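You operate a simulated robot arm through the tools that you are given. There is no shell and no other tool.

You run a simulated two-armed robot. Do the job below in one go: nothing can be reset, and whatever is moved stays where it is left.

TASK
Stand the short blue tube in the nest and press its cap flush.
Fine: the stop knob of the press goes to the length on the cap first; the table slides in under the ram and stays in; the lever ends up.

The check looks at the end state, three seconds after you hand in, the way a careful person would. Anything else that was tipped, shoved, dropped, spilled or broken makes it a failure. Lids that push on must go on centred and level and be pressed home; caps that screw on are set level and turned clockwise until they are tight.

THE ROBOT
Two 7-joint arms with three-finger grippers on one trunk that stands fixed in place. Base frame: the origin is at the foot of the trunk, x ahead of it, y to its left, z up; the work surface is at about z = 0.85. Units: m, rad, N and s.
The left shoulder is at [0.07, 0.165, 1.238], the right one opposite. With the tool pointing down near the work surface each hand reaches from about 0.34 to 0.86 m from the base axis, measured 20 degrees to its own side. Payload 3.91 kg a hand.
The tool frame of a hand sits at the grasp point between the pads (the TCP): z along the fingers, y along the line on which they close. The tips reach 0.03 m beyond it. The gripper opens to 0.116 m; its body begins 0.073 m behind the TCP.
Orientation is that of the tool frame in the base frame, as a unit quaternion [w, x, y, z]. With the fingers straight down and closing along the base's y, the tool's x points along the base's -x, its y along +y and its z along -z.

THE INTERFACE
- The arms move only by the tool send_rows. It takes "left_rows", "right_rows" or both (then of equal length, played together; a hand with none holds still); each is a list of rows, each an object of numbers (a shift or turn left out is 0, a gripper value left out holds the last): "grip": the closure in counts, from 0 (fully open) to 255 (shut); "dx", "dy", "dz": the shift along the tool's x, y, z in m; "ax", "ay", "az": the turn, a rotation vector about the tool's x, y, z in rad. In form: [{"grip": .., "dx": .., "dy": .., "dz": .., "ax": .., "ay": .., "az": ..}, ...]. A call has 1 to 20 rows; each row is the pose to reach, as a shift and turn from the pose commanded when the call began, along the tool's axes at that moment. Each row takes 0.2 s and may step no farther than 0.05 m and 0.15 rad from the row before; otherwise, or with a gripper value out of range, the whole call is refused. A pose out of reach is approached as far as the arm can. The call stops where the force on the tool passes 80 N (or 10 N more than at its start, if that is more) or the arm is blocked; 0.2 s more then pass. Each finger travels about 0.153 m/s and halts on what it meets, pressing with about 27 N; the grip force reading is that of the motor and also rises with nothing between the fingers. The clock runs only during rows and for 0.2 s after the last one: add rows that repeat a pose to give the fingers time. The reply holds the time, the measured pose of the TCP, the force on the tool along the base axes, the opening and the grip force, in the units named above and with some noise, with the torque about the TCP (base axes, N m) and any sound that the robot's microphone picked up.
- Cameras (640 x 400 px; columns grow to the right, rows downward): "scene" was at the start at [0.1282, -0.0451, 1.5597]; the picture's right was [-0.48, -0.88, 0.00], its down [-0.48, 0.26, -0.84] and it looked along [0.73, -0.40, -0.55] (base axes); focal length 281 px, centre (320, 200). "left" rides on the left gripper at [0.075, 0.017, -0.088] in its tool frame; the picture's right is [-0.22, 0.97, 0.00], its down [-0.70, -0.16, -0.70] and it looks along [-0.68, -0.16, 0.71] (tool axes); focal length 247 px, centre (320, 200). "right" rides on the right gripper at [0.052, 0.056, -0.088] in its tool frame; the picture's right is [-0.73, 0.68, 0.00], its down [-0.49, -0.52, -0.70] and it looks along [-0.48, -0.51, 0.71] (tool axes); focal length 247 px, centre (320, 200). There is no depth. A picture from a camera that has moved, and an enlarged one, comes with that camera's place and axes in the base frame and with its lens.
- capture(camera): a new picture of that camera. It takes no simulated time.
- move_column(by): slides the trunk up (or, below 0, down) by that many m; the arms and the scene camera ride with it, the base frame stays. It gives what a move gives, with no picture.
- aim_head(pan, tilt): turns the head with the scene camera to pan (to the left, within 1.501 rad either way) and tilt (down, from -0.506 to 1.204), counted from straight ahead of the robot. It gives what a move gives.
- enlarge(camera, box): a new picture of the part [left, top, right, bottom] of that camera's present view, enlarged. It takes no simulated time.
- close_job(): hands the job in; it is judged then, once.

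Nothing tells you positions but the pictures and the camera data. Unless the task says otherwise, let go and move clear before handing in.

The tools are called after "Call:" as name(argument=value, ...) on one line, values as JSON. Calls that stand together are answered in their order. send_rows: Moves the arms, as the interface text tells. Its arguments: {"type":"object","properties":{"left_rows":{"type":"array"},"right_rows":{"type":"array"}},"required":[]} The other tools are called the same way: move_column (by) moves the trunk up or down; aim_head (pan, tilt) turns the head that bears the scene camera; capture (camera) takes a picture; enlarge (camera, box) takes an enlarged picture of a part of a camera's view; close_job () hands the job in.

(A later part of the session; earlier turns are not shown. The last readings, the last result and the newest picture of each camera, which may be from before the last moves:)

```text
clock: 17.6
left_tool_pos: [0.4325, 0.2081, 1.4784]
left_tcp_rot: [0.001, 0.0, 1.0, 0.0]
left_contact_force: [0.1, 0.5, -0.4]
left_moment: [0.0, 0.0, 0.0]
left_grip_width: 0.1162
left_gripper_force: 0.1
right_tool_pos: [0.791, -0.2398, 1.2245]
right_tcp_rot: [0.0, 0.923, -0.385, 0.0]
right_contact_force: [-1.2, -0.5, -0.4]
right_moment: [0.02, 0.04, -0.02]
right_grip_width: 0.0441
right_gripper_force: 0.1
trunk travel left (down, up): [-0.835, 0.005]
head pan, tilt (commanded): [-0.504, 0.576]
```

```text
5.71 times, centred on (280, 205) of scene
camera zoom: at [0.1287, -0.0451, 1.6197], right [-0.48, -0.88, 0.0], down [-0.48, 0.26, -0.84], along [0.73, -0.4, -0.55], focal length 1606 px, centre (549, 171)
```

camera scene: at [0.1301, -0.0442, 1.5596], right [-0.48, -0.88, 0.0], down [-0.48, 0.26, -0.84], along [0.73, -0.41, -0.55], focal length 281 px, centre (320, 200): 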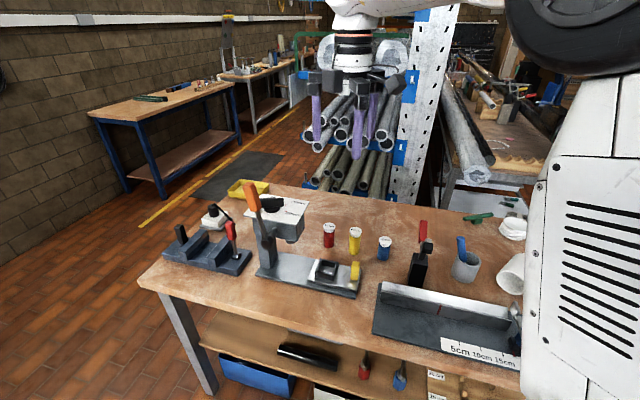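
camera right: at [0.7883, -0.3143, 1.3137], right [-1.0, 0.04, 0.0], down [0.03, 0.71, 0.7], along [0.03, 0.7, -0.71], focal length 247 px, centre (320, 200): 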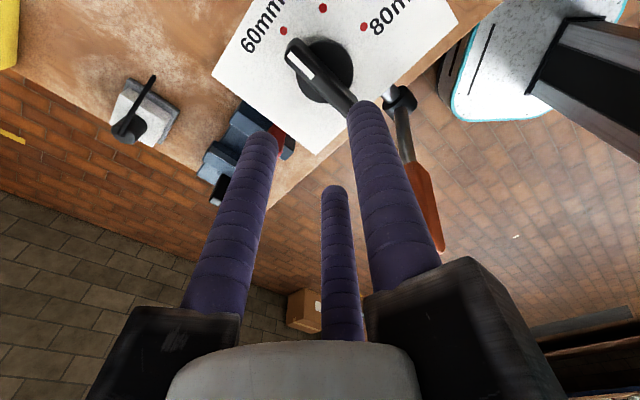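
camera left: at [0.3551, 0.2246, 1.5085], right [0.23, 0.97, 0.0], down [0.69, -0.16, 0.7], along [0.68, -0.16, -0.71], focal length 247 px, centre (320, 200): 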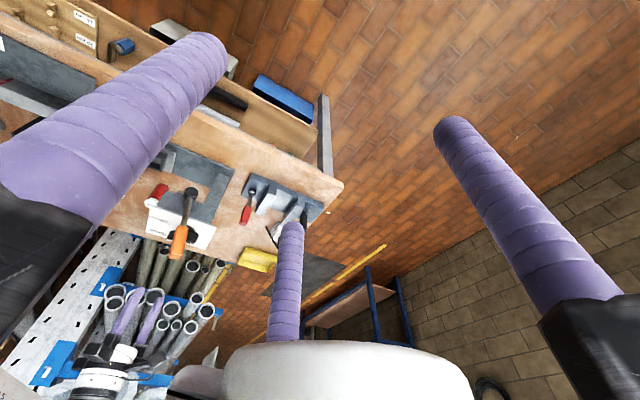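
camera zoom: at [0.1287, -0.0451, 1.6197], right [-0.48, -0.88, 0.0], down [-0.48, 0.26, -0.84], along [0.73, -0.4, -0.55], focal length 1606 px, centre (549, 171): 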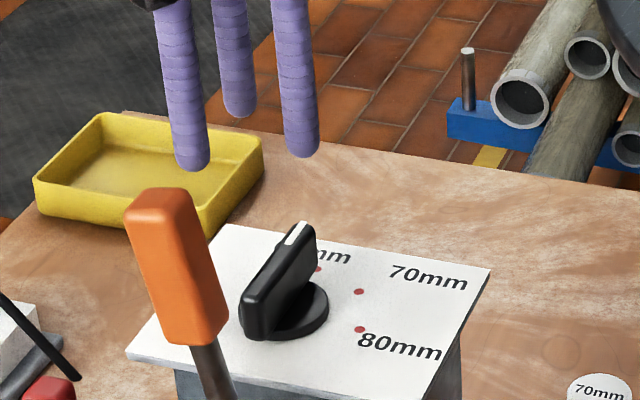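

The pointer now lines up with the 60 mm dot to within about 1°, so the stop is set. Next is the blue tube at about (0.653, -0.585). I'll carry the hand over at height and yaw it so the clamp beside the tube falls in the free gap between the hand's guides.

Call:
send_rows(right_rows=[{"dx": 0.0123, "dy": 0.0284, "dz": 0.0, "az": 0.14}, {"dx": 0.0246, "dy": 0.0568, "dz": 0.0, "az": 0.28}, {"dx": 0.0369, "dy": 0.0853, "dz": 0.0, "az": 0.42}, {"dx": 0.0492, "dy": 0.1137, "dz": 0.0, "az": 0.56}, {"dx": 0.0615, "dy": 0.1421, "dz": 0.0, "az": 0.7}, {"dx": 0.0738, "dy": 0.1705, "dz": 0.0, "az": 0.84}, {"dx": 0.0861, "dy": 0.1989, "dz": 0.0, "az": 0.98}, {"dx": 0.0984, "dy": 0.2273, "dz": 0.0, "az": 1.12}, {"dx": 0.1107, "dy": 0.2558, "dz": 0.0, "az": 1.26}, {"dx": 0.123, "dy": 0.2842, "dz": 0.0, "az": 1.4}, {"dx": 0.1353, "dy": 0.3126, "dz": 0.0, "az": 1.54}, {"dx": 0.1476, "dy": 0.341, "dz": 0.0, "az": 1.68}, {"dx": 0.1476, "dy": 0.341, "dz": 0.0, "az": 1.68}])

Call:
capture(camera="scene")

Call:
capture(camera="right")

```text
clock: 20.4
left_tool_pos: [0.4327, 0.2081, 1.4797]
left_tcp_rot: [0.001, 0.001, 1.0, -0.001]
left_contact_force: [0.6, -1.0, -0.3]
left_moment: [-0.01, -0.01, 0.0]
left_grip_width: 0.1161
left_gripper_force: 0.1
right_tool_pos: [0.6525, -0.5843, 1.2238]
right_tcp_rot: [0.0, -0.328, 0.945, 0.001]
right_contact_force: [-0.3, 1.3, 0.1]
right_moment: [-0.02, 0.01, 0.01]
right_grip_width: 0.0439
right_gripper_force: 0.1
trunk travel left (down, up): [-0.835, 0.005]
head pan, tilt (commanded): [-0.504, 0.576]
```

```text
taken
camera scene: at [0.1285, -0.0446, 1.6197], right [-0.48, -0.88, 0.0], down [-0.48, 0.26, -0.84], along [0.73, -0.41, -0.55], focal length 281 px, centre (320, 200)
```

scene: 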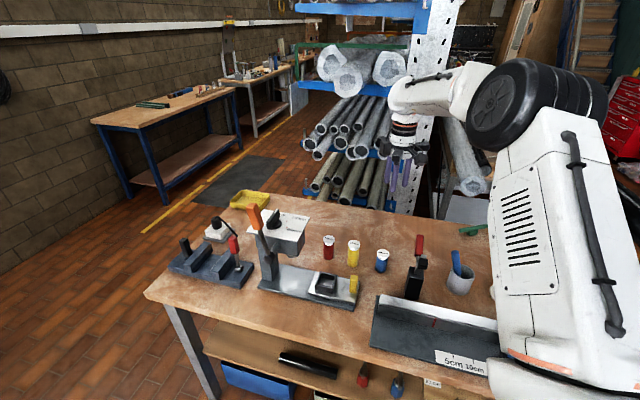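

```text
taken
camera right: at [0.577, -0.5721, 1.3135], right [0.15, 0.99, 0.0], down [0.71, -0.11, 0.7], along [0.69, -0.11, -0.71], focal length 247 px, centre (320, 200)
```

right: 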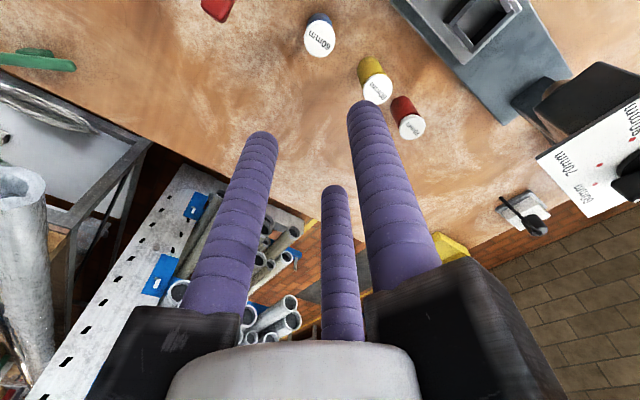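

The blue cap centre is confirmed at ≈ (0.6526, -0.5837). I'll finish the yaw, open slightly and lower to a hover above all neighbours.

Call:
send_rows(right_rows=[{"dz": 0.012, "az": 0.14, "grip": 114}, {"dz": 0.024, "az": 0.28}, {"dz": 0.036, "az": 0.42}, {"dz": 0.048, "az": 0.56}, {"dz": 0.06, "az": 0.7}, {"dz": 0.072, "az": 0.84}, {"dz": 0.084, "az": 0.98}, {"dz": 0.096, "az": 1.12}, {"dz": 0.108, "az": 1.26}, {"dz": 0.12, "az": 1.4}, {"dz": 0.132, "az": 1.54}, {"dz": 0.144, "az": 1.68}, {"dz": 0.144, "az": 1.68}])

Call:
capture(camera="right")

Call:
enlarge(camera="scene", box=[310, 160, 510, 320])

```text
clock: 23.2
left_tool_pos: [0.4317, 0.208, 1.4792]
left_tcp_rot: [0.001, 0.001, 1.0, 0.001]
left_contact_force: [-0.4, -0.3, -0.2]
left_moment: [-0.01, -0.01, -0.01]
left_grip_width: 0.1159
left_gripper_force: 0.0
right_tool_pos: [0.6526, -0.5835, 1.0786]
right_tcp_rot: [0.0, 0.484, 0.875, 0.0]
right_contact_force: [-0.3, -0.7, 0.2]
right_moment: [0.02, 0.01, -0.01]
right_grip_width: 0.0643
right_gripper_force: 0.0
trunk travel left (down, up): [-0.835, 0.005]
head pan, tilt (commanded): [-0.504, 0.576]
```

```text
taken
camera right: at [0.6719, -0.5093, 1.1693], right [0.97, -0.26, 0.0], down [-0.18, -0.69, 0.7], along [-0.18, -0.68, -0.71], focal length 247 px, centre (320, 200)
```

right: 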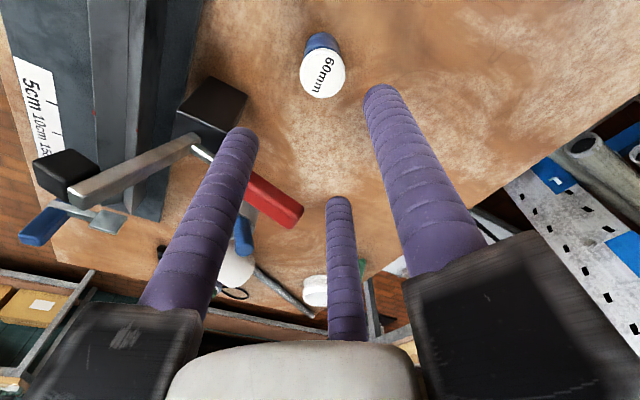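

```text
2.50 times, centred on (410, 240) of scene
camera zoom: at [0.1281, -0.045, 1.6198], right [-0.48, -0.88, 0.0], down [-0.48, 0.26, -0.84], along [0.73, -0.4, -0.55], focal length 703 px, centre (95, 100)
```

zoom: 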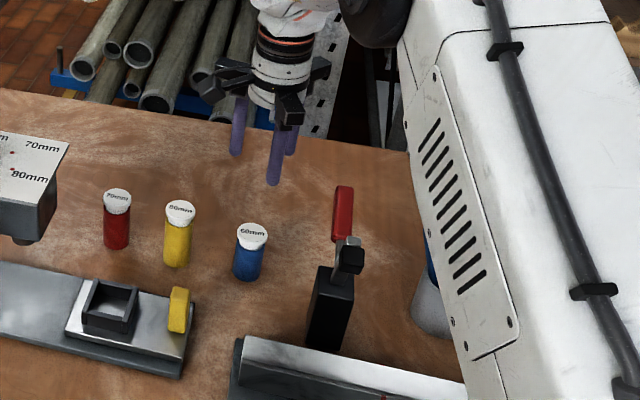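

Lined up above the tube. Descending to just above the cap for a final centring check.

Call:
send_rows(right_rows=[{"dz": 0.03}, {"dz": 0.06}, {"dz": 0.08}, {"dz": 0.095}, {"dz": 0.095}])

Call:
enlarge(camera="right", box=[240, 60, 420, 230])

Call:
enlarge(camera="scene", box=[350, 190, 450, 270])

```text
clock: 24.4
left_tool_pos: [0.4329, 0.2073, 1.4805]
left_tcp_rot: [0.001, 0.001, 1.0, 0.0]
left_contact_force: [-1.1, -0.2, 0.5]
left_moment: [0.0, 0.01, -0.04]
left_grip_width: 0.116
left_gripper_force: 0.0
right_tool_pos: [0.6523, -0.5823, 0.9849]
right_tcp_rot: [0.0, 0.484, 0.875, 0.0]
right_contact_force: [-0.6, -0.6, 0.0]
right_moment: [0.01, 0.02, -0.02]
right_grip_width: 0.064
right_gripper_force: 0.0
trunk travel left (down, up): [-0.835, 0.005]
head pan, tilt (commanded): [-0.504, 0.576]
```

```text
2.35 times, centred on (330, 145) of right
camera zoom: at [0.672, -0.5092, 1.074], right [0.97, -0.26, 0.0], down [-0.18, -0.69, 0.7], along [-0.18, -0.68, -0.71], focal length 581 px, centre (296, 329)
```

zoom: 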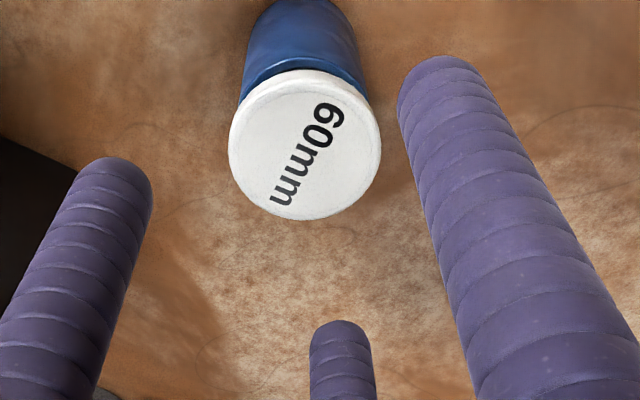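

```text
5.00 times, centred on (400, 230) of scene
camera zoom: at [0.1282, -0.0452, 1.6197], right [-0.48, -0.88, 0.0], down [-0.48, 0.26, -0.84], along [0.73, -0.4, -0.55], focal length 1405 px, centre (-80, 50)
```

zoom: 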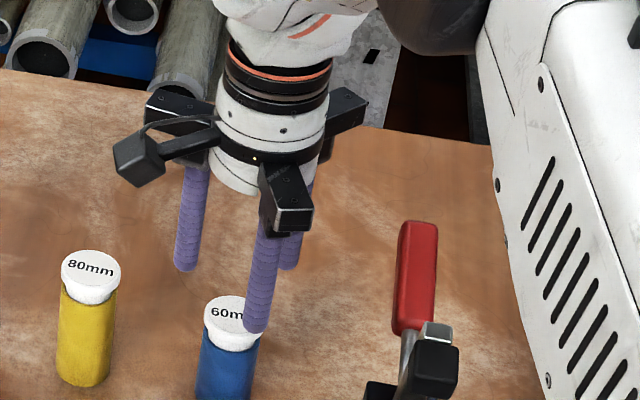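

The cap centre is about 2 mm off the hand axis. I'll correct that, descend around the cap so the tips stop about 35 mm above the table, and check before closing.

Call:
send_rows(right_rows=[{"dx": -0.0009, "dy": 0.0024, "dz": 0.0}, {"dx": -0.0009, "dy": 0.0024, "dz": 0.025}, {"dx": -0.0009, "dy": 0.0024, "dz": 0.05}, {"dx": -0.0009, "dy": 0.0024, "dz": 0.07}, {"dx": -0.0009, "dy": 0.0024, "dz": 0.07}])

Call:
enlarge(camera="right", box=[220, 60, 440, 230])

Call:
enlarge(camera="scene", box=[350, 200, 420, 270])

```text
clock: 25.6
left_tool_pos: [0.4325, 0.2079, 1.4802]
left_tcp_rot: [0.001, 0.001, 1.0, 0.0]
left_contact_force: [0.2, -0.2, 0.4]
left_moment: [-0.01, -0.01, 0.01]
left_grip_width: 0.116
left_gripper_force: 0.0
right_tool_pos: [0.6543, -0.5828, 0.9175]
right_tcp_rot: [0.0, 0.483, 0.876, 0.0]
right_contact_force: [0.2, -0.6, 0.0]
right_moment: [0.02, 0.02, -0.03]
right_grip_width: 0.0639
right_gripper_force: 0.0
trunk travel left (down, up): [-0.835, 0.005]
head pan, tilt (commanded): [-0.504, 0.576]
```

```text
2.35 times, centred on (330, 145) of right
camera zoom: at [0.6744, -0.5085, 1.0047], right [0.97, -0.26, 0.0], down [-0.18, -0.69, 0.7], along [-0.18, -0.68, -0.71], focal length 581 px, centre (296, 329)
```

zoom: 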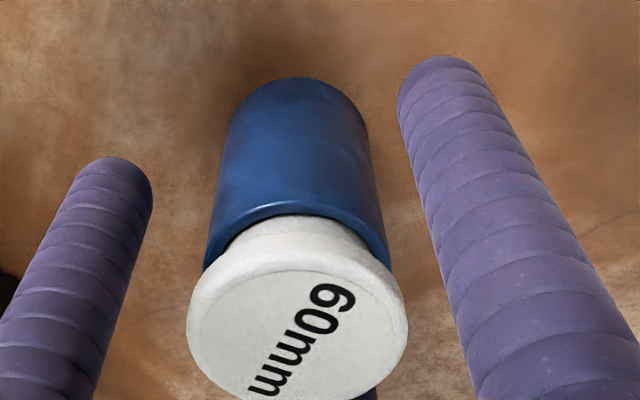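

```text
5.71 times, centred on (385, 235) of scene
camera zoom: at [0.1281, -0.0449, 1.6198], right [-0.48, -0.88, 0.0], down [-0.48, 0.26, -0.84], along [0.73, -0.4, -0.55], focal length 1606 px, centre (-51, 0)
```

zoom: 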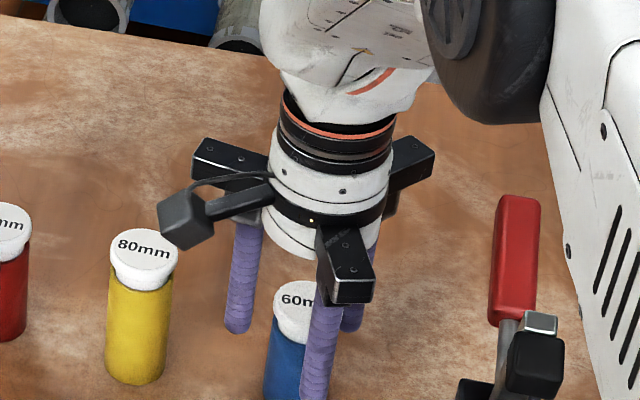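

The cap is centred between the rods, with its top at z≈0.925. Closing on it gently.

Call:
send_rows(right_rows=[{"grip": 135}, {"grip": 150}, {"grip": 165}, {"grip": 180}, {"grip": 195}, {"grip": 195}])

Call:
enlarge(camera="right", box=[220, 60, 440, 230])

Call:
enlarge(camera="scene", box=[360, 220, 410, 270])

```text
clock: 27.0
left_tool_pos: [0.4319, 0.208, 1.479]
left_tcp_rot: [0.001, 0.0, 1.0, 0.0]
left_contact_force: [-1.0, -0.4, 0.8]
left_moment: [0.01, -0.01, 0.04]
left_grip_width: 0.1158
left_gripper_force: 0.0
right_tool_pos: [0.6551, -0.5831, 0.9153]
right_tcp_rot: [0.0, 0.484, 0.875, 0.0]
right_contact_force: [0.1, 0.1, 0.6]
right_moment: [-0.02, 0.01, 0.03]
right_grip_width: 0.0398
right_gripper_force: 12.4
trunk travel left (down, up): [-0.835, 0.005]
head pan, tilt (commanded): [-0.504, 0.576]
```

```text
2.35 times, centred on (330, 145) of right
camera zoom: at [0.6744, -0.5085, 1.0047], right [0.97, -0.26, 0.0], down [-0.18, -0.69, 0.7], along [-0.18, -0.68, -0.71], focal length 581 px, centre (296, 329)
```

zoom: 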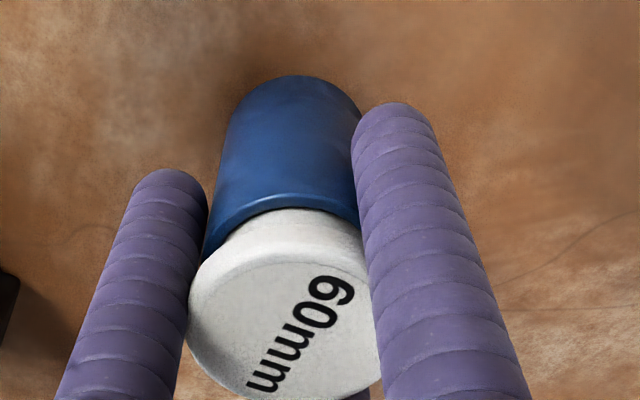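

```text
8.00 times, centred on (385, 245) of scene
camera zoom: at [0.1283, -0.0452, 1.6197], right [-0.48, -0.88, 0.0], down [-0.48, 0.26, -0.84], along [0.73, -0.4, -0.55], focal length 2248 px, centre (-200, -160)
```

zoom: 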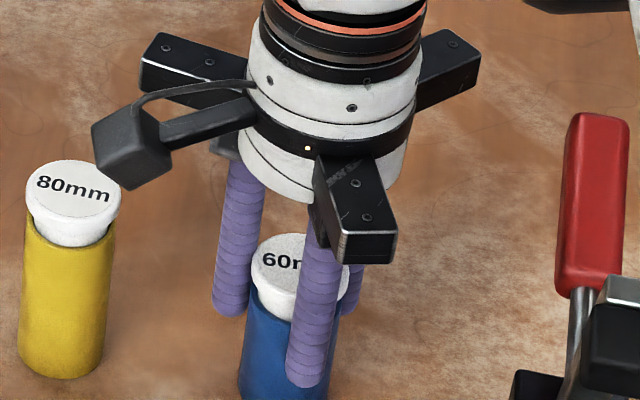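

The opening reads 39.8 mm. I'll let the grip settle and see the force.

Call:
send_rows(right_rows=[{"grip": 215}, {"grip": 230}, {"grip": 230}, {"grip": 230}])

Call:
enlarge(camera="right", box=[220, 60, 440, 230])

```text
clock: 28.0
left_tool_pos: [0.4331, 0.2086, 1.4789]
left_tcp_rot: [0.001, 0.001, 1.0, -0.001]
left_contact_force: [-1.3, 0.5, 0.8]
left_moment: [0.01, 0.03, 0.01]
left_grip_width: 0.1162
left_gripper_force: 0.1
right_tool_pos: [0.6543, -0.5837, 0.9167]
right_tcp_rot: [-0.001, 0.483, 0.876, 0.0]
right_contact_force: [-0.3, -0.2, 0.1]
right_moment: [0.01, -0.02, 0.03]
right_grip_width: 0.0391
right_gripper_force: 26.9
trunk travel left (down, up): [-0.835, 0.005]
head pan, tilt (commanded): [-0.504, 0.576]
```

```text
2.35 times, centred on (330, 145) of right
camera zoom: at [0.6744, -0.5086, 1.0046], right [0.97, -0.26, 0.0], down [-0.18, -0.69, 0.7], along [-0.18, -0.68, -0.71], focal length 581 px, centre (296, 329)
```

zoom: 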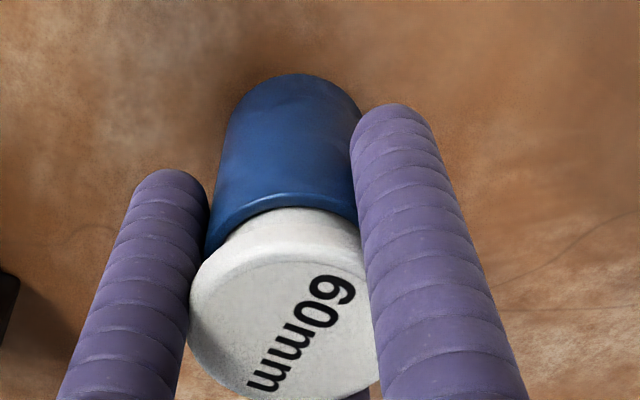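

Firm grip at 27 N. I'll lift 4 mm as a test to see whether tube and cap rise together.

Call:
send_rows(right_rows=[{"dz": -0.002}, {"dz": -0.004}, {"dz": -0.004}])

Call:
enlarge(camera="right", box=[220, 60, 440, 230])

Call:
enlarge(camera="scene", box=[360, 225, 410, 275])

```text
clock: 28.8
left_tool_pos: [0.4341, 0.2079, 1.4798]
left_tcp_rot: [0.001, 0.001, 1.0, 0.0]
left_contact_force: [0.1, -0.6, -0.9]
left_moment: [0.04, 0.0, 0.03]
left_grip_width: 0.1161
left_gripper_force: 0.1
right_tool_pos: [0.6546, -0.5829, 0.92]
right_tcp_rot: [0.0, 0.484, 0.875, 0.001]
right_contact_force: [1.4, -1.1, -1.2]
right_moment: [-0.01, -0.03, 0.02]
right_grip_width: 0.0391
right_gripper_force: 27.7
trunk travel left (down, up): [-0.835, 0.005]
head pan, tilt (commanded): [-0.504, 0.576]
```

```text
2.35 times, centred on (330, 145) of right
camera zoom: at [0.6744, -0.5083, 1.0084], right [0.97, -0.26, 0.0], down [-0.18, -0.69, 0.7], along [-0.18, -0.68, -0.71], focal length 581 px, centre (296, 329)
```

zoom: 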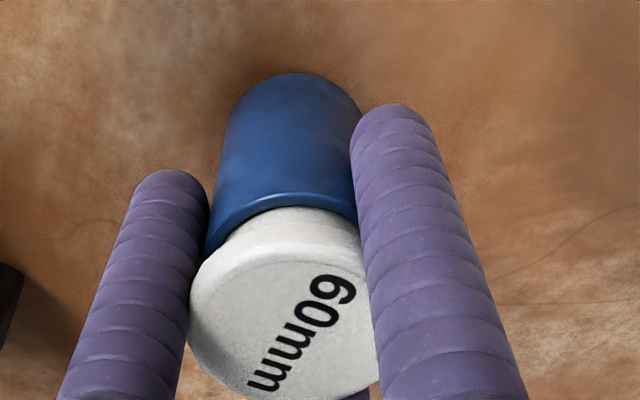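

```text
8.00 times, centred on (385, 250) of scene
camera zoom: at [0.1285, -0.0453, 1.6197], right [-0.48, -0.88, 0.0], down [-0.48, 0.26, -0.84], along [0.73, -0.4, -0.55], focal length 2248 px, centre (-200, -200)
```

zoom: 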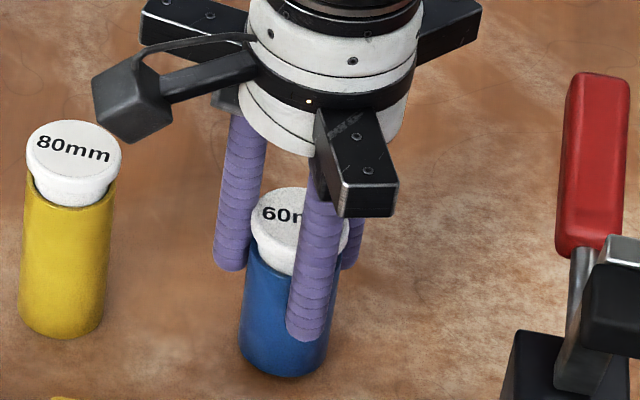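

Tube and cap rise together, and there's no change relative to the hand. Now I'll lift clear and start yawing so the hand's open sector will face the press head when I place the tube.

Call:
send_rows(right_rows=[{"dz": -0.02}, {"dz": -0.05}, {"dz": -0.09}, {"dz": -0.13}, {"dz": -0.16, "az": -0.06}, {"dz": -0.16, "az": -0.2}, {"dz": -0.16, "az": -0.34}, {"dz": -0.16, "az": -0.48}, {"dz": -0.16, "az": -0.62}, {"dz": -0.16, "az": -0.76}, {"dz": -0.16, "az": -0.9}, {"dz": -0.16, "az": -1.04}, {"dz": -0.16, "az": -1.18}, {"dz": -0.16, "az": -1.32}, {"dz": -0.16, "az": -1.46}, {"dz": -0.16, "az": -1.6}, {"dz": -0.16, "az": -1.68}, {"dz": -0.16, "az": -1.68}])

Call:
capture(camera="right")

Call:
enlarge(camera="scene", box=[230, 150, 430, 310])

```text
clock: 32.6
left_tool_pos: [0.4328, 0.2075, 1.4794]
left_tcp_rot: [0.0, 0.0, 1.0, 0.0]
left_contact_force: [-0.6, -0.3, 0.2]
left_moment: [-0.01, -0.01, -0.02]
left_grip_width: 0.1158
left_gripper_force: 0.0
right_tool_pos: [0.6556, -0.5828, 1.0782]
right_tcp_rot: [0.001, -0.331, 0.944, 0.0]
right_contact_force: [0.4, -0.7, 0.5]
right_moment: [0.01, 0.0, -0.01]
right_grip_width: 0.0113
right_gripper_force: 0.1
trunk travel left (down, up): [-0.835, 0.005]
head pan, tilt (commanded): [-0.504, 0.576]
```

```text
taken
camera right: at [0.5791, -0.571, 1.1684], right [0.15, 0.99, 0.0], down [0.71, -0.11, 0.7], along [0.69, -0.1, -0.71], focal length 247 px, centre (320, 200)
```

right: 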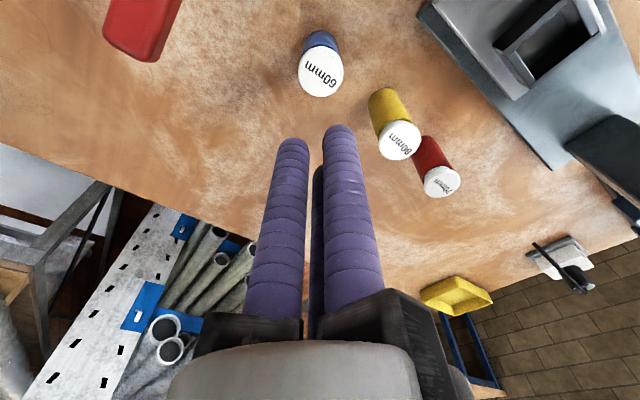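

```text
2.50 times, centred on (330, 230) of scene
camera zoom: at [0.1284, -0.045, 1.6197], right [-0.48, -0.88, 0.0], down [-0.48, 0.26, -0.84], along [0.73, -0.4, -0.55], focal length 703 px, centre (295, 125)
```

zoom: 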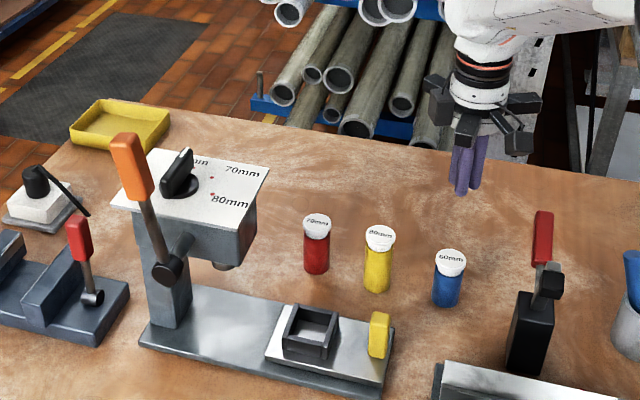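

The tube slipped out of the fingers during the lift, but it's still standing upright where it was. I'll take a close look at its cap and position.

Call:
enlarge(camera="scene", box=[364, 210, 414, 250])

Call:
enlarge(camera="right", box=[280, 20, 360, 110])

Call:
enlarge(camera="scene", box=[330, 200, 400, 250])

```text
10.00 times, centred on (389, 230) of scene
camera zoom: at [0.1284, -0.045, 1.6197], right [-0.48, -0.88, 0.0], down [-0.48, 0.26, -0.84], along [0.73, -0.4, -0.55], focal length 2810 px, centre (-370, -100)
```

zoom: 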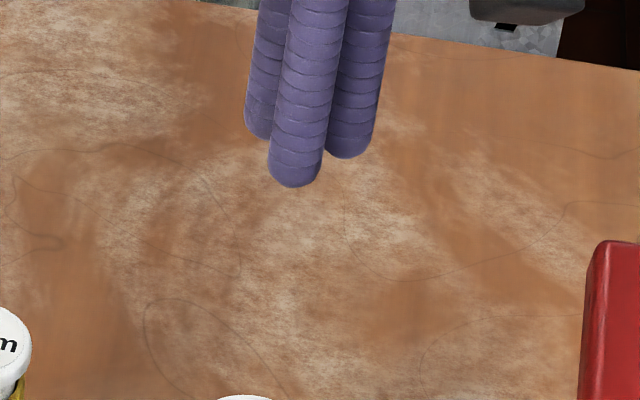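

```text
4.44 times, centred on (320, 65) of right
camera zoom: at [0.5791, -0.571, 1.1684], right [0.15, 0.99, 0.0], down [0.71, -0.11, 0.7], along [0.69, -0.1, -0.71], focal length 1098 px, centre (320, 800)
```

zoom: 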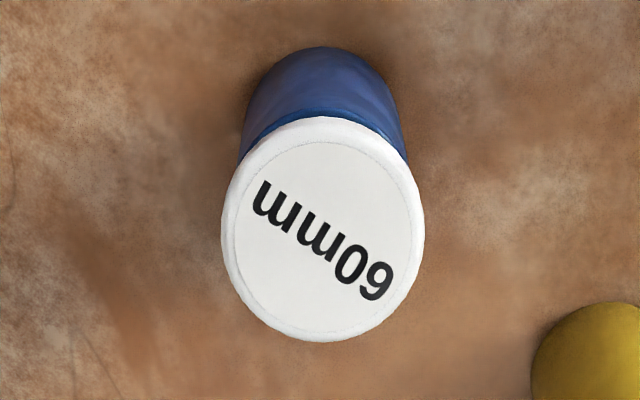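

```text
8.00 times, centred on (365, 225) of scene
camera zoom: at [0.1284, -0.045, 1.6197], right [-0.48, -0.88, 0.0], down [-0.48, 0.26, -0.84], along [0.73, -0.4, -0.55], focal length 2248 px, centre (-40, 0)
```

zoom: 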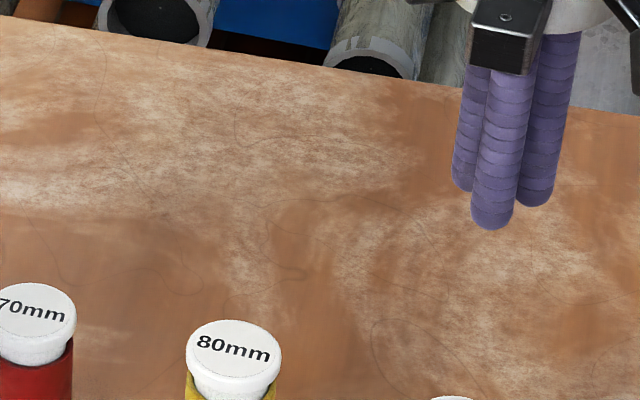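

Call:
enlarge(camera="scene", box=[360, 238, 404, 278])

Call:
enlarge(camera="scene", box=[330, 230, 400, 280])

```text
10.00 times, centred on (382, 258) of scene
camera zoom: at [0.1284, -0.045, 1.6197], right [-0.48, -0.88, 0.0], down [-0.48, 0.26, -0.84], along [0.73, -0.4, -0.55], focal length 2810 px, centre (-300, -380)
```

zoom: 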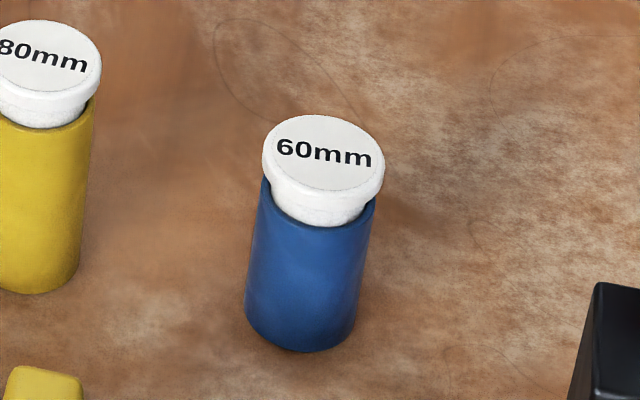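

```text
8.00 times, centred on (365, 255) of scene
camera zoom: at [0.1284, -0.045, 1.6197], right [-0.48, -0.88, 0.0], down [-0.48, 0.26, -0.84], along [0.73, -0.4, -0.55], focal length 2248 px, centre (-40, -240)
```

zoom: 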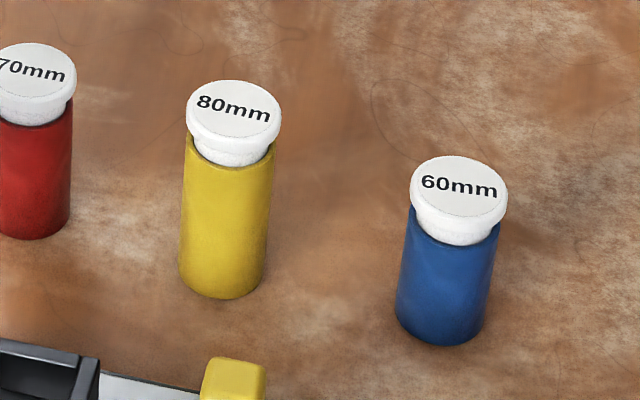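

The cap and tube are unchanged and upright, so it slid out on the quick lift. I'll go back, grip a little lower and harder, and lift very slowly while checking. First I yaw back, open, and hover.

Call:
send_rows(right_rows=[{"grip": 180, "az": 0.14}, {"grip": 140, "az": 0.28}, {"grip": 110, "az": 0.42}, {"grip": 105, "az": 0.56}, {"az": 0.7}, {"az": 0.84}, {"az": 0.98}, {"az": 1.12}, {"az": 1.26}, {"az": 1.4}, {"az": 1.54}, {"az": 1.68}, {"az": 1.685, "dz": 0.03}, {"az": 1.685, "dz": 0.06}, {"az": 1.685, "dz": 0.093}, {"az": 1.685, "dz": 0.093}])

Call:
enlarge(camera="right", box=[240, 60, 420, 230])

Call:
capture(camera="right")

```text
clock: 36.0
left_tool_pos: [0.4319, 0.2089, 1.4794]
left_tcp_rot: [0.001, 0.001, 1.0, 0.0]
left_contact_force: [0.2, 0.4, 0.4]
left_moment: [-0.02, 0.02, 0.01]
left_grip_width: 0.116
left_gripper_force: 0.1
right_tool_pos: [0.6537, -0.5827, 0.9862]
right_tcp_rot: [0.0, 0.485, 0.874, 0.0]
right_contact_force: [-0.4, -0.5, -0.4]
right_moment: [0.03, -0.01, 0.01]
right_grip_width: 0.0679
right_gripper_force: 0.1
trunk travel left (down, up): [-0.835, 0.005]
head pan, tilt (commanded): [-0.504, 0.576]
```

```text
2.35 times, centred on (330, 145) of right
camera zoom: at [0.6741, -0.5083, 1.075], right [0.97, -0.26, 0.0], down [-0.19, -0.69, 0.7], along [-0.18, -0.68, -0.71], focal length 581 px, centre (296, 329)
```

zoom: 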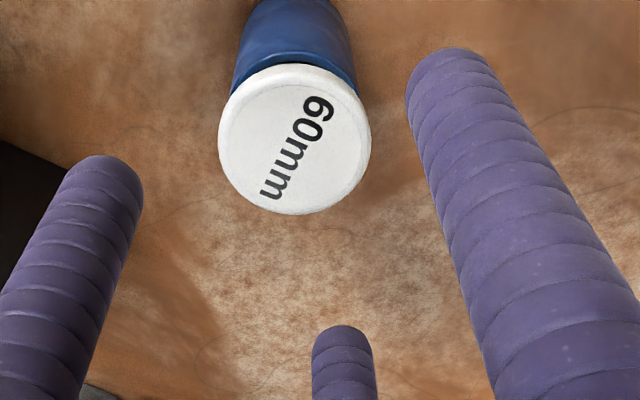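

```text
taken
camera right: at [0.6741, -0.5083, 1.075], right [0.97, -0.26, 0.0], down [-0.19, -0.69, 0.7], along [-0.18, -0.68, -0.71], focal length 247 px, centre (320, 200)
```

right: 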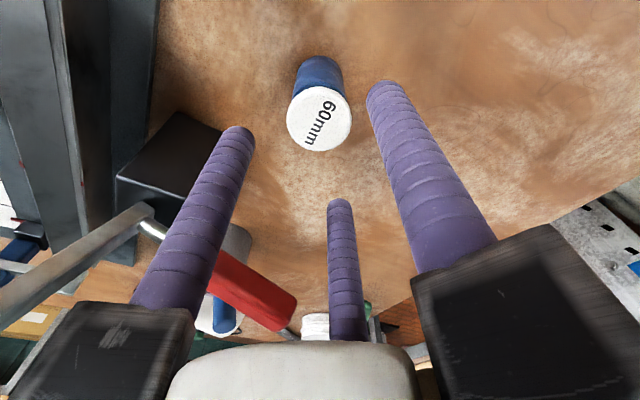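

Still centred. Descending to TCP z≈0.911, closing fully for maximum force, then a slow 10 mm lift.

Call:
send_rows(right_rows=[{"dz": 0.03}, {"dz": 0.055}, {"dz": 0.075}, {"dz": 0.075, "grip": 140}, {"dz": 0.075, "grip": 170}, {"dz": 0.075, "grip": 210}, {"dz": 0.075, "grip": 255}, {"dz": 0.075}, {"dz": 0.075}, {"dz": 0.075}])

Call:
enlarge(camera="right", box=[220, 60, 440, 230])

Call:
enlarge(camera="scene", box=[360, 225, 410, 275])

```text
clock: 38.2
left_tool_pos: [0.4319, 0.2073, 1.4786]
left_tcp_rot: [0.001, 0.0, 1.0, 0.001]
left_contact_force: [-0.4, -0.3, 0.5]
left_moment: [0.02, 0.01, -0.04]
left_grip_width: 0.1161
left_gripper_force: 0.0
right_tool_pos: [0.6545, -0.5832, 0.9104]
right_tcp_rot: [0.001, 0.486, 0.874, 0.001]
right_contact_force: [-0.2, -0.4, -0.1]
right_moment: [0.02, -0.02, 0.03]
right_grip_width: 0.0395
right_gripper_force: 26.6
trunk travel left (down, up): [-0.835, 0.005]
head pan, tilt (commanded): [-0.504, 0.576]
```

```text
2.35 times, centred on (330, 145) of right
camera zoom: at [0.6746, -0.5084, 1.0], right [0.97, -0.26, 0.0], down [-0.19, -0.69, 0.7], along [-0.18, -0.68, -0.71], focal length 581 px, centre (296, 329)
```

zoom: 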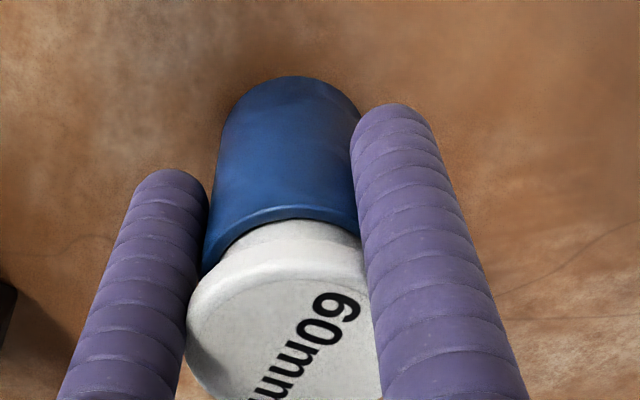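

```text
8.00 times, centred on (385, 250) of scene
camera zoom: at [0.1284, -0.0452, 1.6197], right [-0.48, -0.88, 0.0], down [-0.48, 0.26, -0.84], along [0.73, -0.4, -0.55], focal length 2248 px, centre (-200, -200)
```

zoom: 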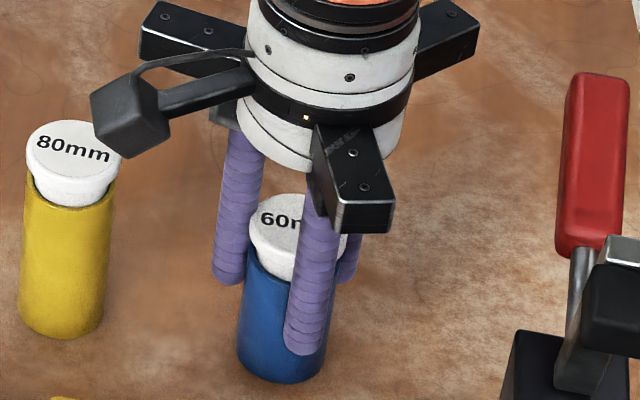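

Gripped at 27 N. Lifting slowly, 1 mm per row.

Call:
send_rows(right_rows=[{"dz": -0.001}, {"dz": -0.002}, {"dz": -0.003}, {"dz": -0.004}, {"dz": -0.005}, {"dz": -0.006}, {"dz": -0.008}, {"dz": -0.01}, {"dz": -0.01}, {"dz": -0.01}])

Call:
enlarge(camera="right", box=[220, 60, 440, 230])

Call:
enlarge(camera="scene", box=[360, 225, 410, 275])

```text
clock: 40.4
left_tool_pos: [0.4322, 0.2077, 1.4798]
left_tcp_rot: [0.001, 0.001, 1.0, 0.0]
left_contact_force: [-0.8, 0.8, -1.1]
left_moment: [0.0, 0.01, 0.03]
left_grip_width: 0.116
left_gripper_force: 0.1
right_tool_pos: [0.6549, -0.5828, 0.9208]
right_tcp_rot: [0.001, 0.484, 0.875, 0.0]
right_contact_force: [-0.2, 0.2, 0.2]
right_moment: [0.0, 0.01, -0.02]
right_grip_width: 0.0393
right_gripper_force: 27.1
trunk travel left (down, up): [-0.835, 0.005]
head pan, tilt (commanded): [-0.504, 0.576]
```

```text
2.35 times, centred on (330, 145) of right
camera zoom: at [0.6749, -0.5085, 1.0102], right [0.97, -0.26, 0.0], down [-0.19, -0.69, 0.7], along [-0.18, -0.68, -0.71], focal length 581 px, centre (296, 329)
```

zoom: 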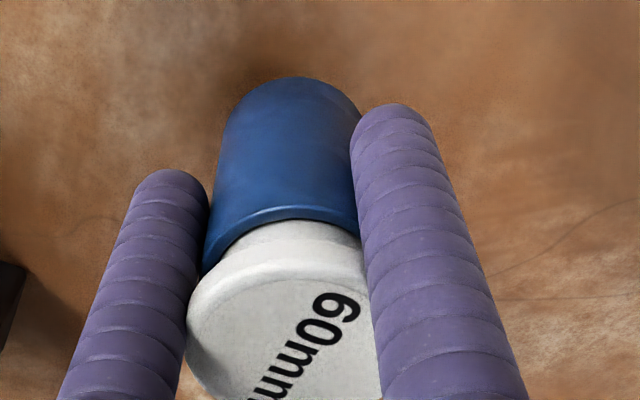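

```text
8.00 times, centred on (385, 250) of scene
camera zoom: at [0.1284, -0.0452, 1.6197], right [-0.48, -0.88, 0.0], down [-0.48, 0.26, -0.84], along [0.73, -0.4, -0.55], focal length 2248 px, centre (-200, -200)
```

zoom: 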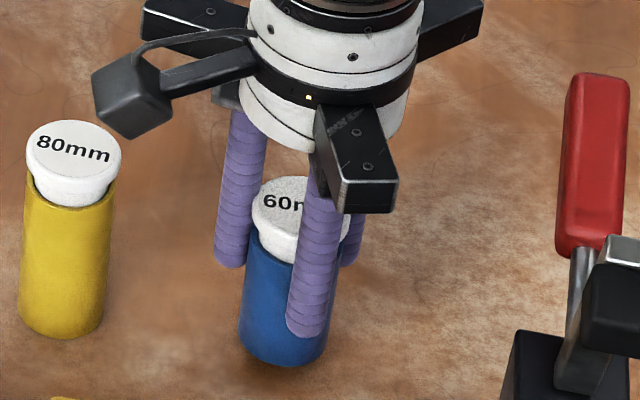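

It holds: the tube is 10 mm up with no relative motion. Continuing with a gentle ramp.

Call:
send_rows(right_rows=[{"dz": -0.001}, {"dz": -0.003}, {"dz": -0.006}, {"dz": -0.01}, {"dz": -0.014}, {"dz": -0.018}, {"dz": -0.022}, {"dz": -0.026}, {"dz": -0.029}, {"dz": -0.031}, {"dz": -0.032}, {"dz": -0.032}])

Call:
enlarge(camera="right", box=[220, 60, 440, 230])

```text
clock: 43.0
left_tool_pos: [0.4335, 0.2069, 1.4796]
left_tcp_rot: [0.001, 0.001, 1.0, 0.0]
left_contact_force: [0.5, 0.6, -0.5]
left_moment: [0.0, 0.01, 0.03]
left_grip_width: 0.1163
left_gripper_force: 0.1
right_tool_pos: [0.655, -0.5818, 0.9526]
right_tcp_rot: [0.0, 0.485, 0.875, -0.001]
right_contact_force: [0.5, -0.1, -0.4]
right_moment: [0.01, 0.02, 0.0]
right_grip_width: 0.0392
right_gripper_force: 27.2
trunk travel left (down, up): [-0.835, 0.005]
head pan, tilt (commanded): [-0.504, 0.576]
```

```text
2.35 times, centred on (330, 145) of right
camera zoom: at [0.6748, -0.5085, 1.0422], right [0.97, -0.26, 0.0], down [-0.19, -0.69, 0.7], along [-0.18, -0.68, -0.71], focal length 581 px, centre (296, 329)
```

zoom: 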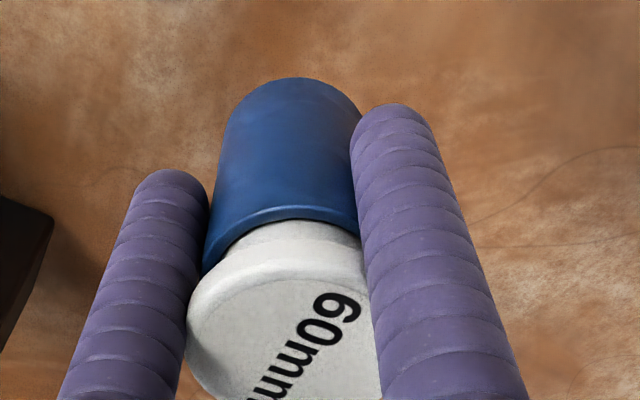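

Holding well. Continuing up another 0.105 m with the same gentle profile.

Call:
send_rows(right_rows=[{"dz": -0.002}, {"dz": -0.006}, {"dz": -0.012}, {"dz": -0.02}, {"dz": -0.028}, {"dz": -0.036}, {"dz": -0.044}, {"dz": -0.052}, {"dz": -0.06}, {"dz": -0.068}, {"dz": -0.076}, {"dz": -0.084}, {"dz": -0.092}, {"dz": -0.098}, {"dz": -0.102}, {"dz": -0.104}, {"dz": -0.104}])

Call:
capture(camera="right")

Call:
enlarge(camera="scene", box=[300, 160, 460, 300])

```text
clock: 46.6
left_tool_pos: [0.4322, 0.2084, 1.48]
left_tcp_rot: [0.001, 0.001, 1.0, 0.0]
left_contact_force: [0.2, -0.2, -0.9]
left_moment: [0.0, 0.04, -0.02]
left_grip_width: 0.1159
left_gripper_force: 0.0
right_tool_pos: [0.6547, -0.5833, 1.0571]
right_tcp_rot: [0.001, 0.485, 0.874, 0.0]
right_contact_force: [-0.2, 0.2, -0.6]
right_moment: [-0.01, 0.0, 0.0]
right_grip_width: 0.0393
right_gripper_force: 26.6
trunk travel left (down, up): [-0.835, 0.005]
head pan, tilt (commanded): [-0.504, 0.576]
```

```text
taken
camera right: at [0.6749, -0.5086, 1.1461], right [0.97, -0.26, 0.0], down [-0.19, -0.69, 0.7], along [-0.18, -0.68, -0.71], focal length 247 px, centre (320, 200)
```

right: 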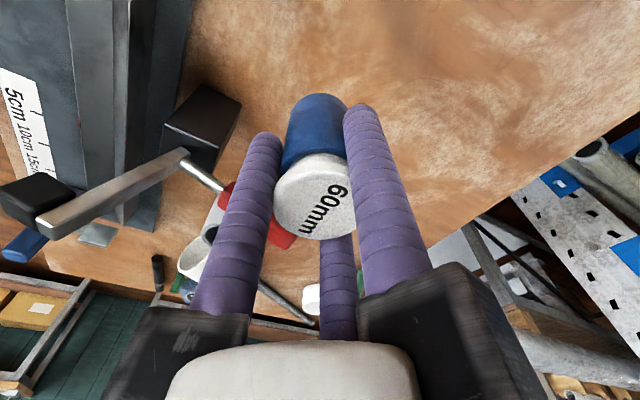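

```text
2.86 times, centred on (380, 230) of scene
camera zoom: at [0.1285, -0.0452, 1.6197], right [-0.48, -0.88, 0.0], down [-0.48, 0.26, -0.84], along [0.73, -0.4, -0.55], focal length 803 px, centre (149, 114)
```

zoom: 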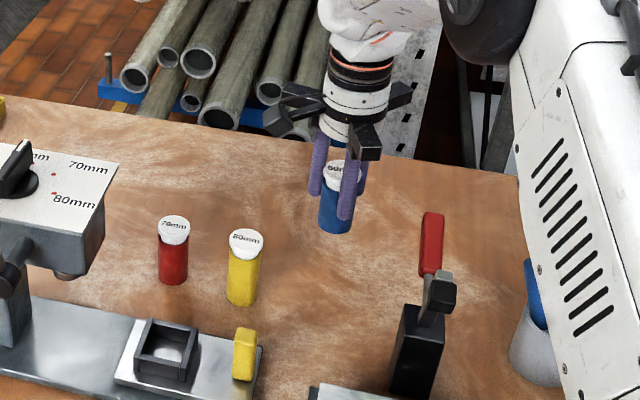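

The tube is well held at height. Now I'll rotate slowly toward the placing yaw while moving halfway to the nest.

Call:
send_rows(right_rows=[{"dx": 0.002, "dy": 0.0014, "az": -0.04}, {"dx": 0.0064, "dy": 0.0045, "az": -0.12}, {"dx": 0.0127, "dy": 0.0089, "az": -0.24}, {"dx": 0.0191, "dy": 0.0133, "az": -0.36}, {"dx": 0.0255, "dy": 0.0178, "az": -0.48}, {"dx": 0.0318, "dy": 0.0222, "az": -0.6}, {"dx": 0.0382, "dy": 0.0267, "az": -0.72}, {"dx": 0.0446, "dy": 0.0311, "az": -0.84}, {"dx": 0.0509, "dy": 0.0355, "az": -0.96}, {"dx": 0.0573, "dy": 0.04, "az": -1.08}, {"dx": 0.0637, "dy": 0.0444, "az": -1.2}, {"dx": 0.07, "dy": 0.0489, "az": -1.32}, {"dx": 0.0764, "dy": 0.0533, "az": -1.44}, {"dx": 0.0827, "dy": 0.0577, "az": -1.56}, {"dx": 0.087, "dy": 0.0607, "az": -1.64}, {"dx": 0.0891, "dy": 0.0622, "az": -1.68}, {"dx": 0.0891, "dy": 0.0622, "az": -1.68}])

Call:
capture(camera="right")

Call:
capture(camera="scene")

```text
clock: 50.2
left_tool_pos: [0.4321, 0.207, 1.48]
left_tcp_rot: [0.002, 0.0, 1.0, 0.001]
left_contact_force: [-0.2, 0.6, -0.8]
left_moment: [0.0, -0.02, 0.02]
left_grip_width: 0.1159
left_gripper_force: 0.2
right_tool_pos: [0.661, -0.4742, 1.0572]
right_tcp_rot: [0.0, -0.329, 0.944, 0.0]
right_contact_force: [-0.4, 0.3, -0.9]
right_moment: [0.04, 0.05, 0.01]
right_grip_width: 0.0393
right_gripper_force: 26.8
trunk travel left (down, up): [-0.835, 0.005]
head pan, tilt (commanded): [-0.504, 0.576]
```

```text
taken
camera right: at [0.5847, -0.4627, 1.1465], right [0.15, 0.99, 0.0], down [0.71, -0.11, 0.7], along [0.69, -0.11, -0.71], focal length 247 px, centre (320, 200)
```

right: 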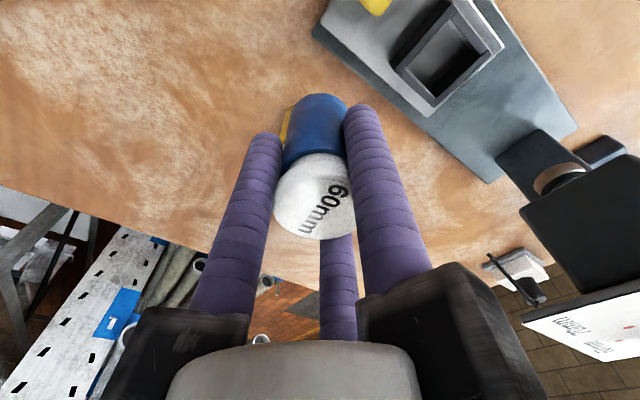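

```text
taken
camera scene: at [0.1284, -0.0452, 1.6197], right [-0.48, -0.88, 0.0], down [-0.48, 0.26, -0.84], along [0.73, -0.4, -0.55], focal length 281 px, centre (320, 200)
```

scene: 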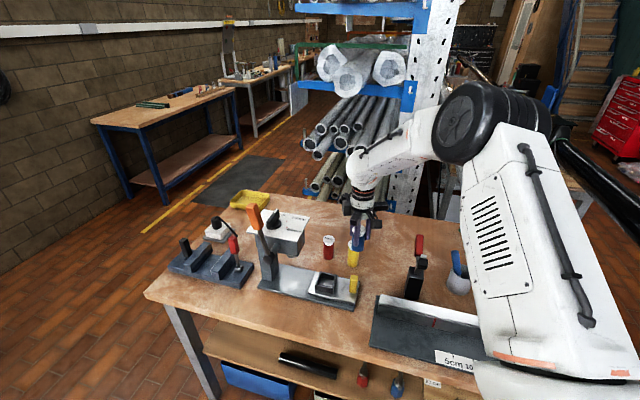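

Good view of the nest and the head's underside from here. Zooming in for the nest position relative to the hand.

Call:
enlarge(camera="right", box=[370, 0, 530, 120])

Call:
enlarge(camera="right", box=[460, 80, 640, 260])

Call:
enlarge(camera="scene", box=[255, 205, 375, 315])

```text
3.33 times, centred on (450, 60) of right
camera zoom: at [0.5847, -0.4627, 1.1465], right [0.15, 0.99, 0.0], down [0.71, -0.11, 0.7], along [0.69, -0.11, -0.71], focal length 823 px, centre (-113, 667)
```

zoom: 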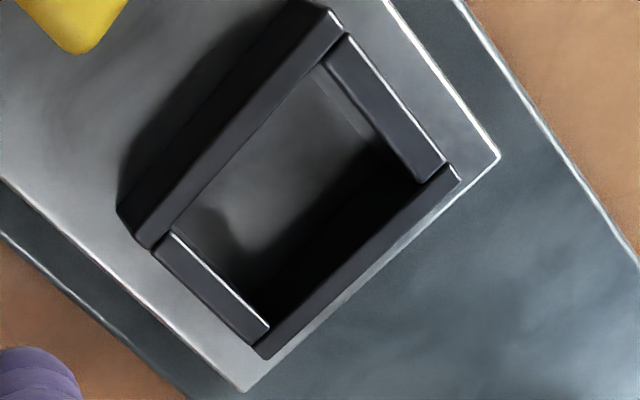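

```text
2.22 times, centred on (550, 170) of right
camera zoom: at [0.5847, -0.4627, 1.1465], right [0.15, 0.99, 0.0], down [0.71, -0.11, 0.7], along [0.69, -0.11, -0.71], focal length 549 px, centre (-191, 267)
```

zoom: 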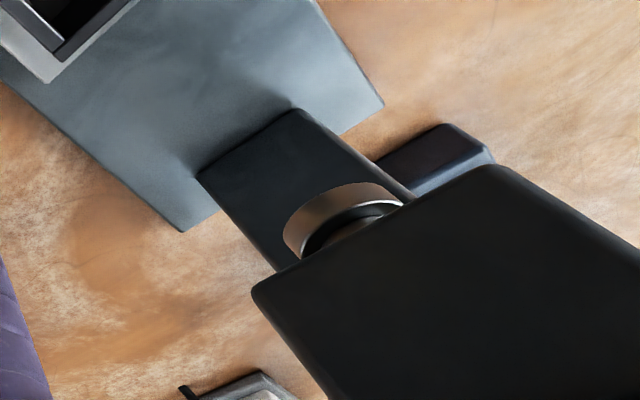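

```text
3.64 times, centred on (315, 260) of scene
camera zoom: at [0.1284, -0.0452, 1.6197], right [-0.48, -0.88, 0.0], down [-0.48, 0.26, -0.84], along [0.73, -0.4, -0.55], focal length 1022 px, centre (338, -18)
```

zoom: 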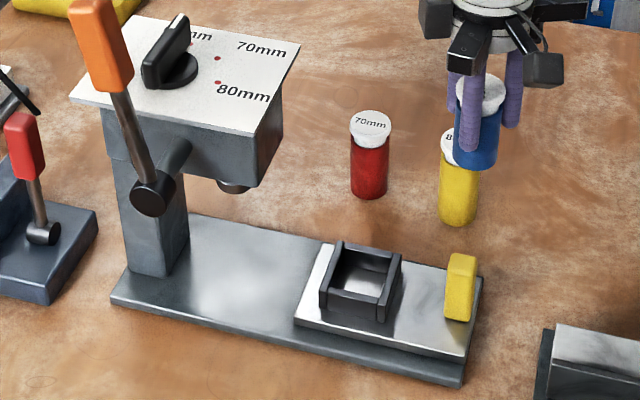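

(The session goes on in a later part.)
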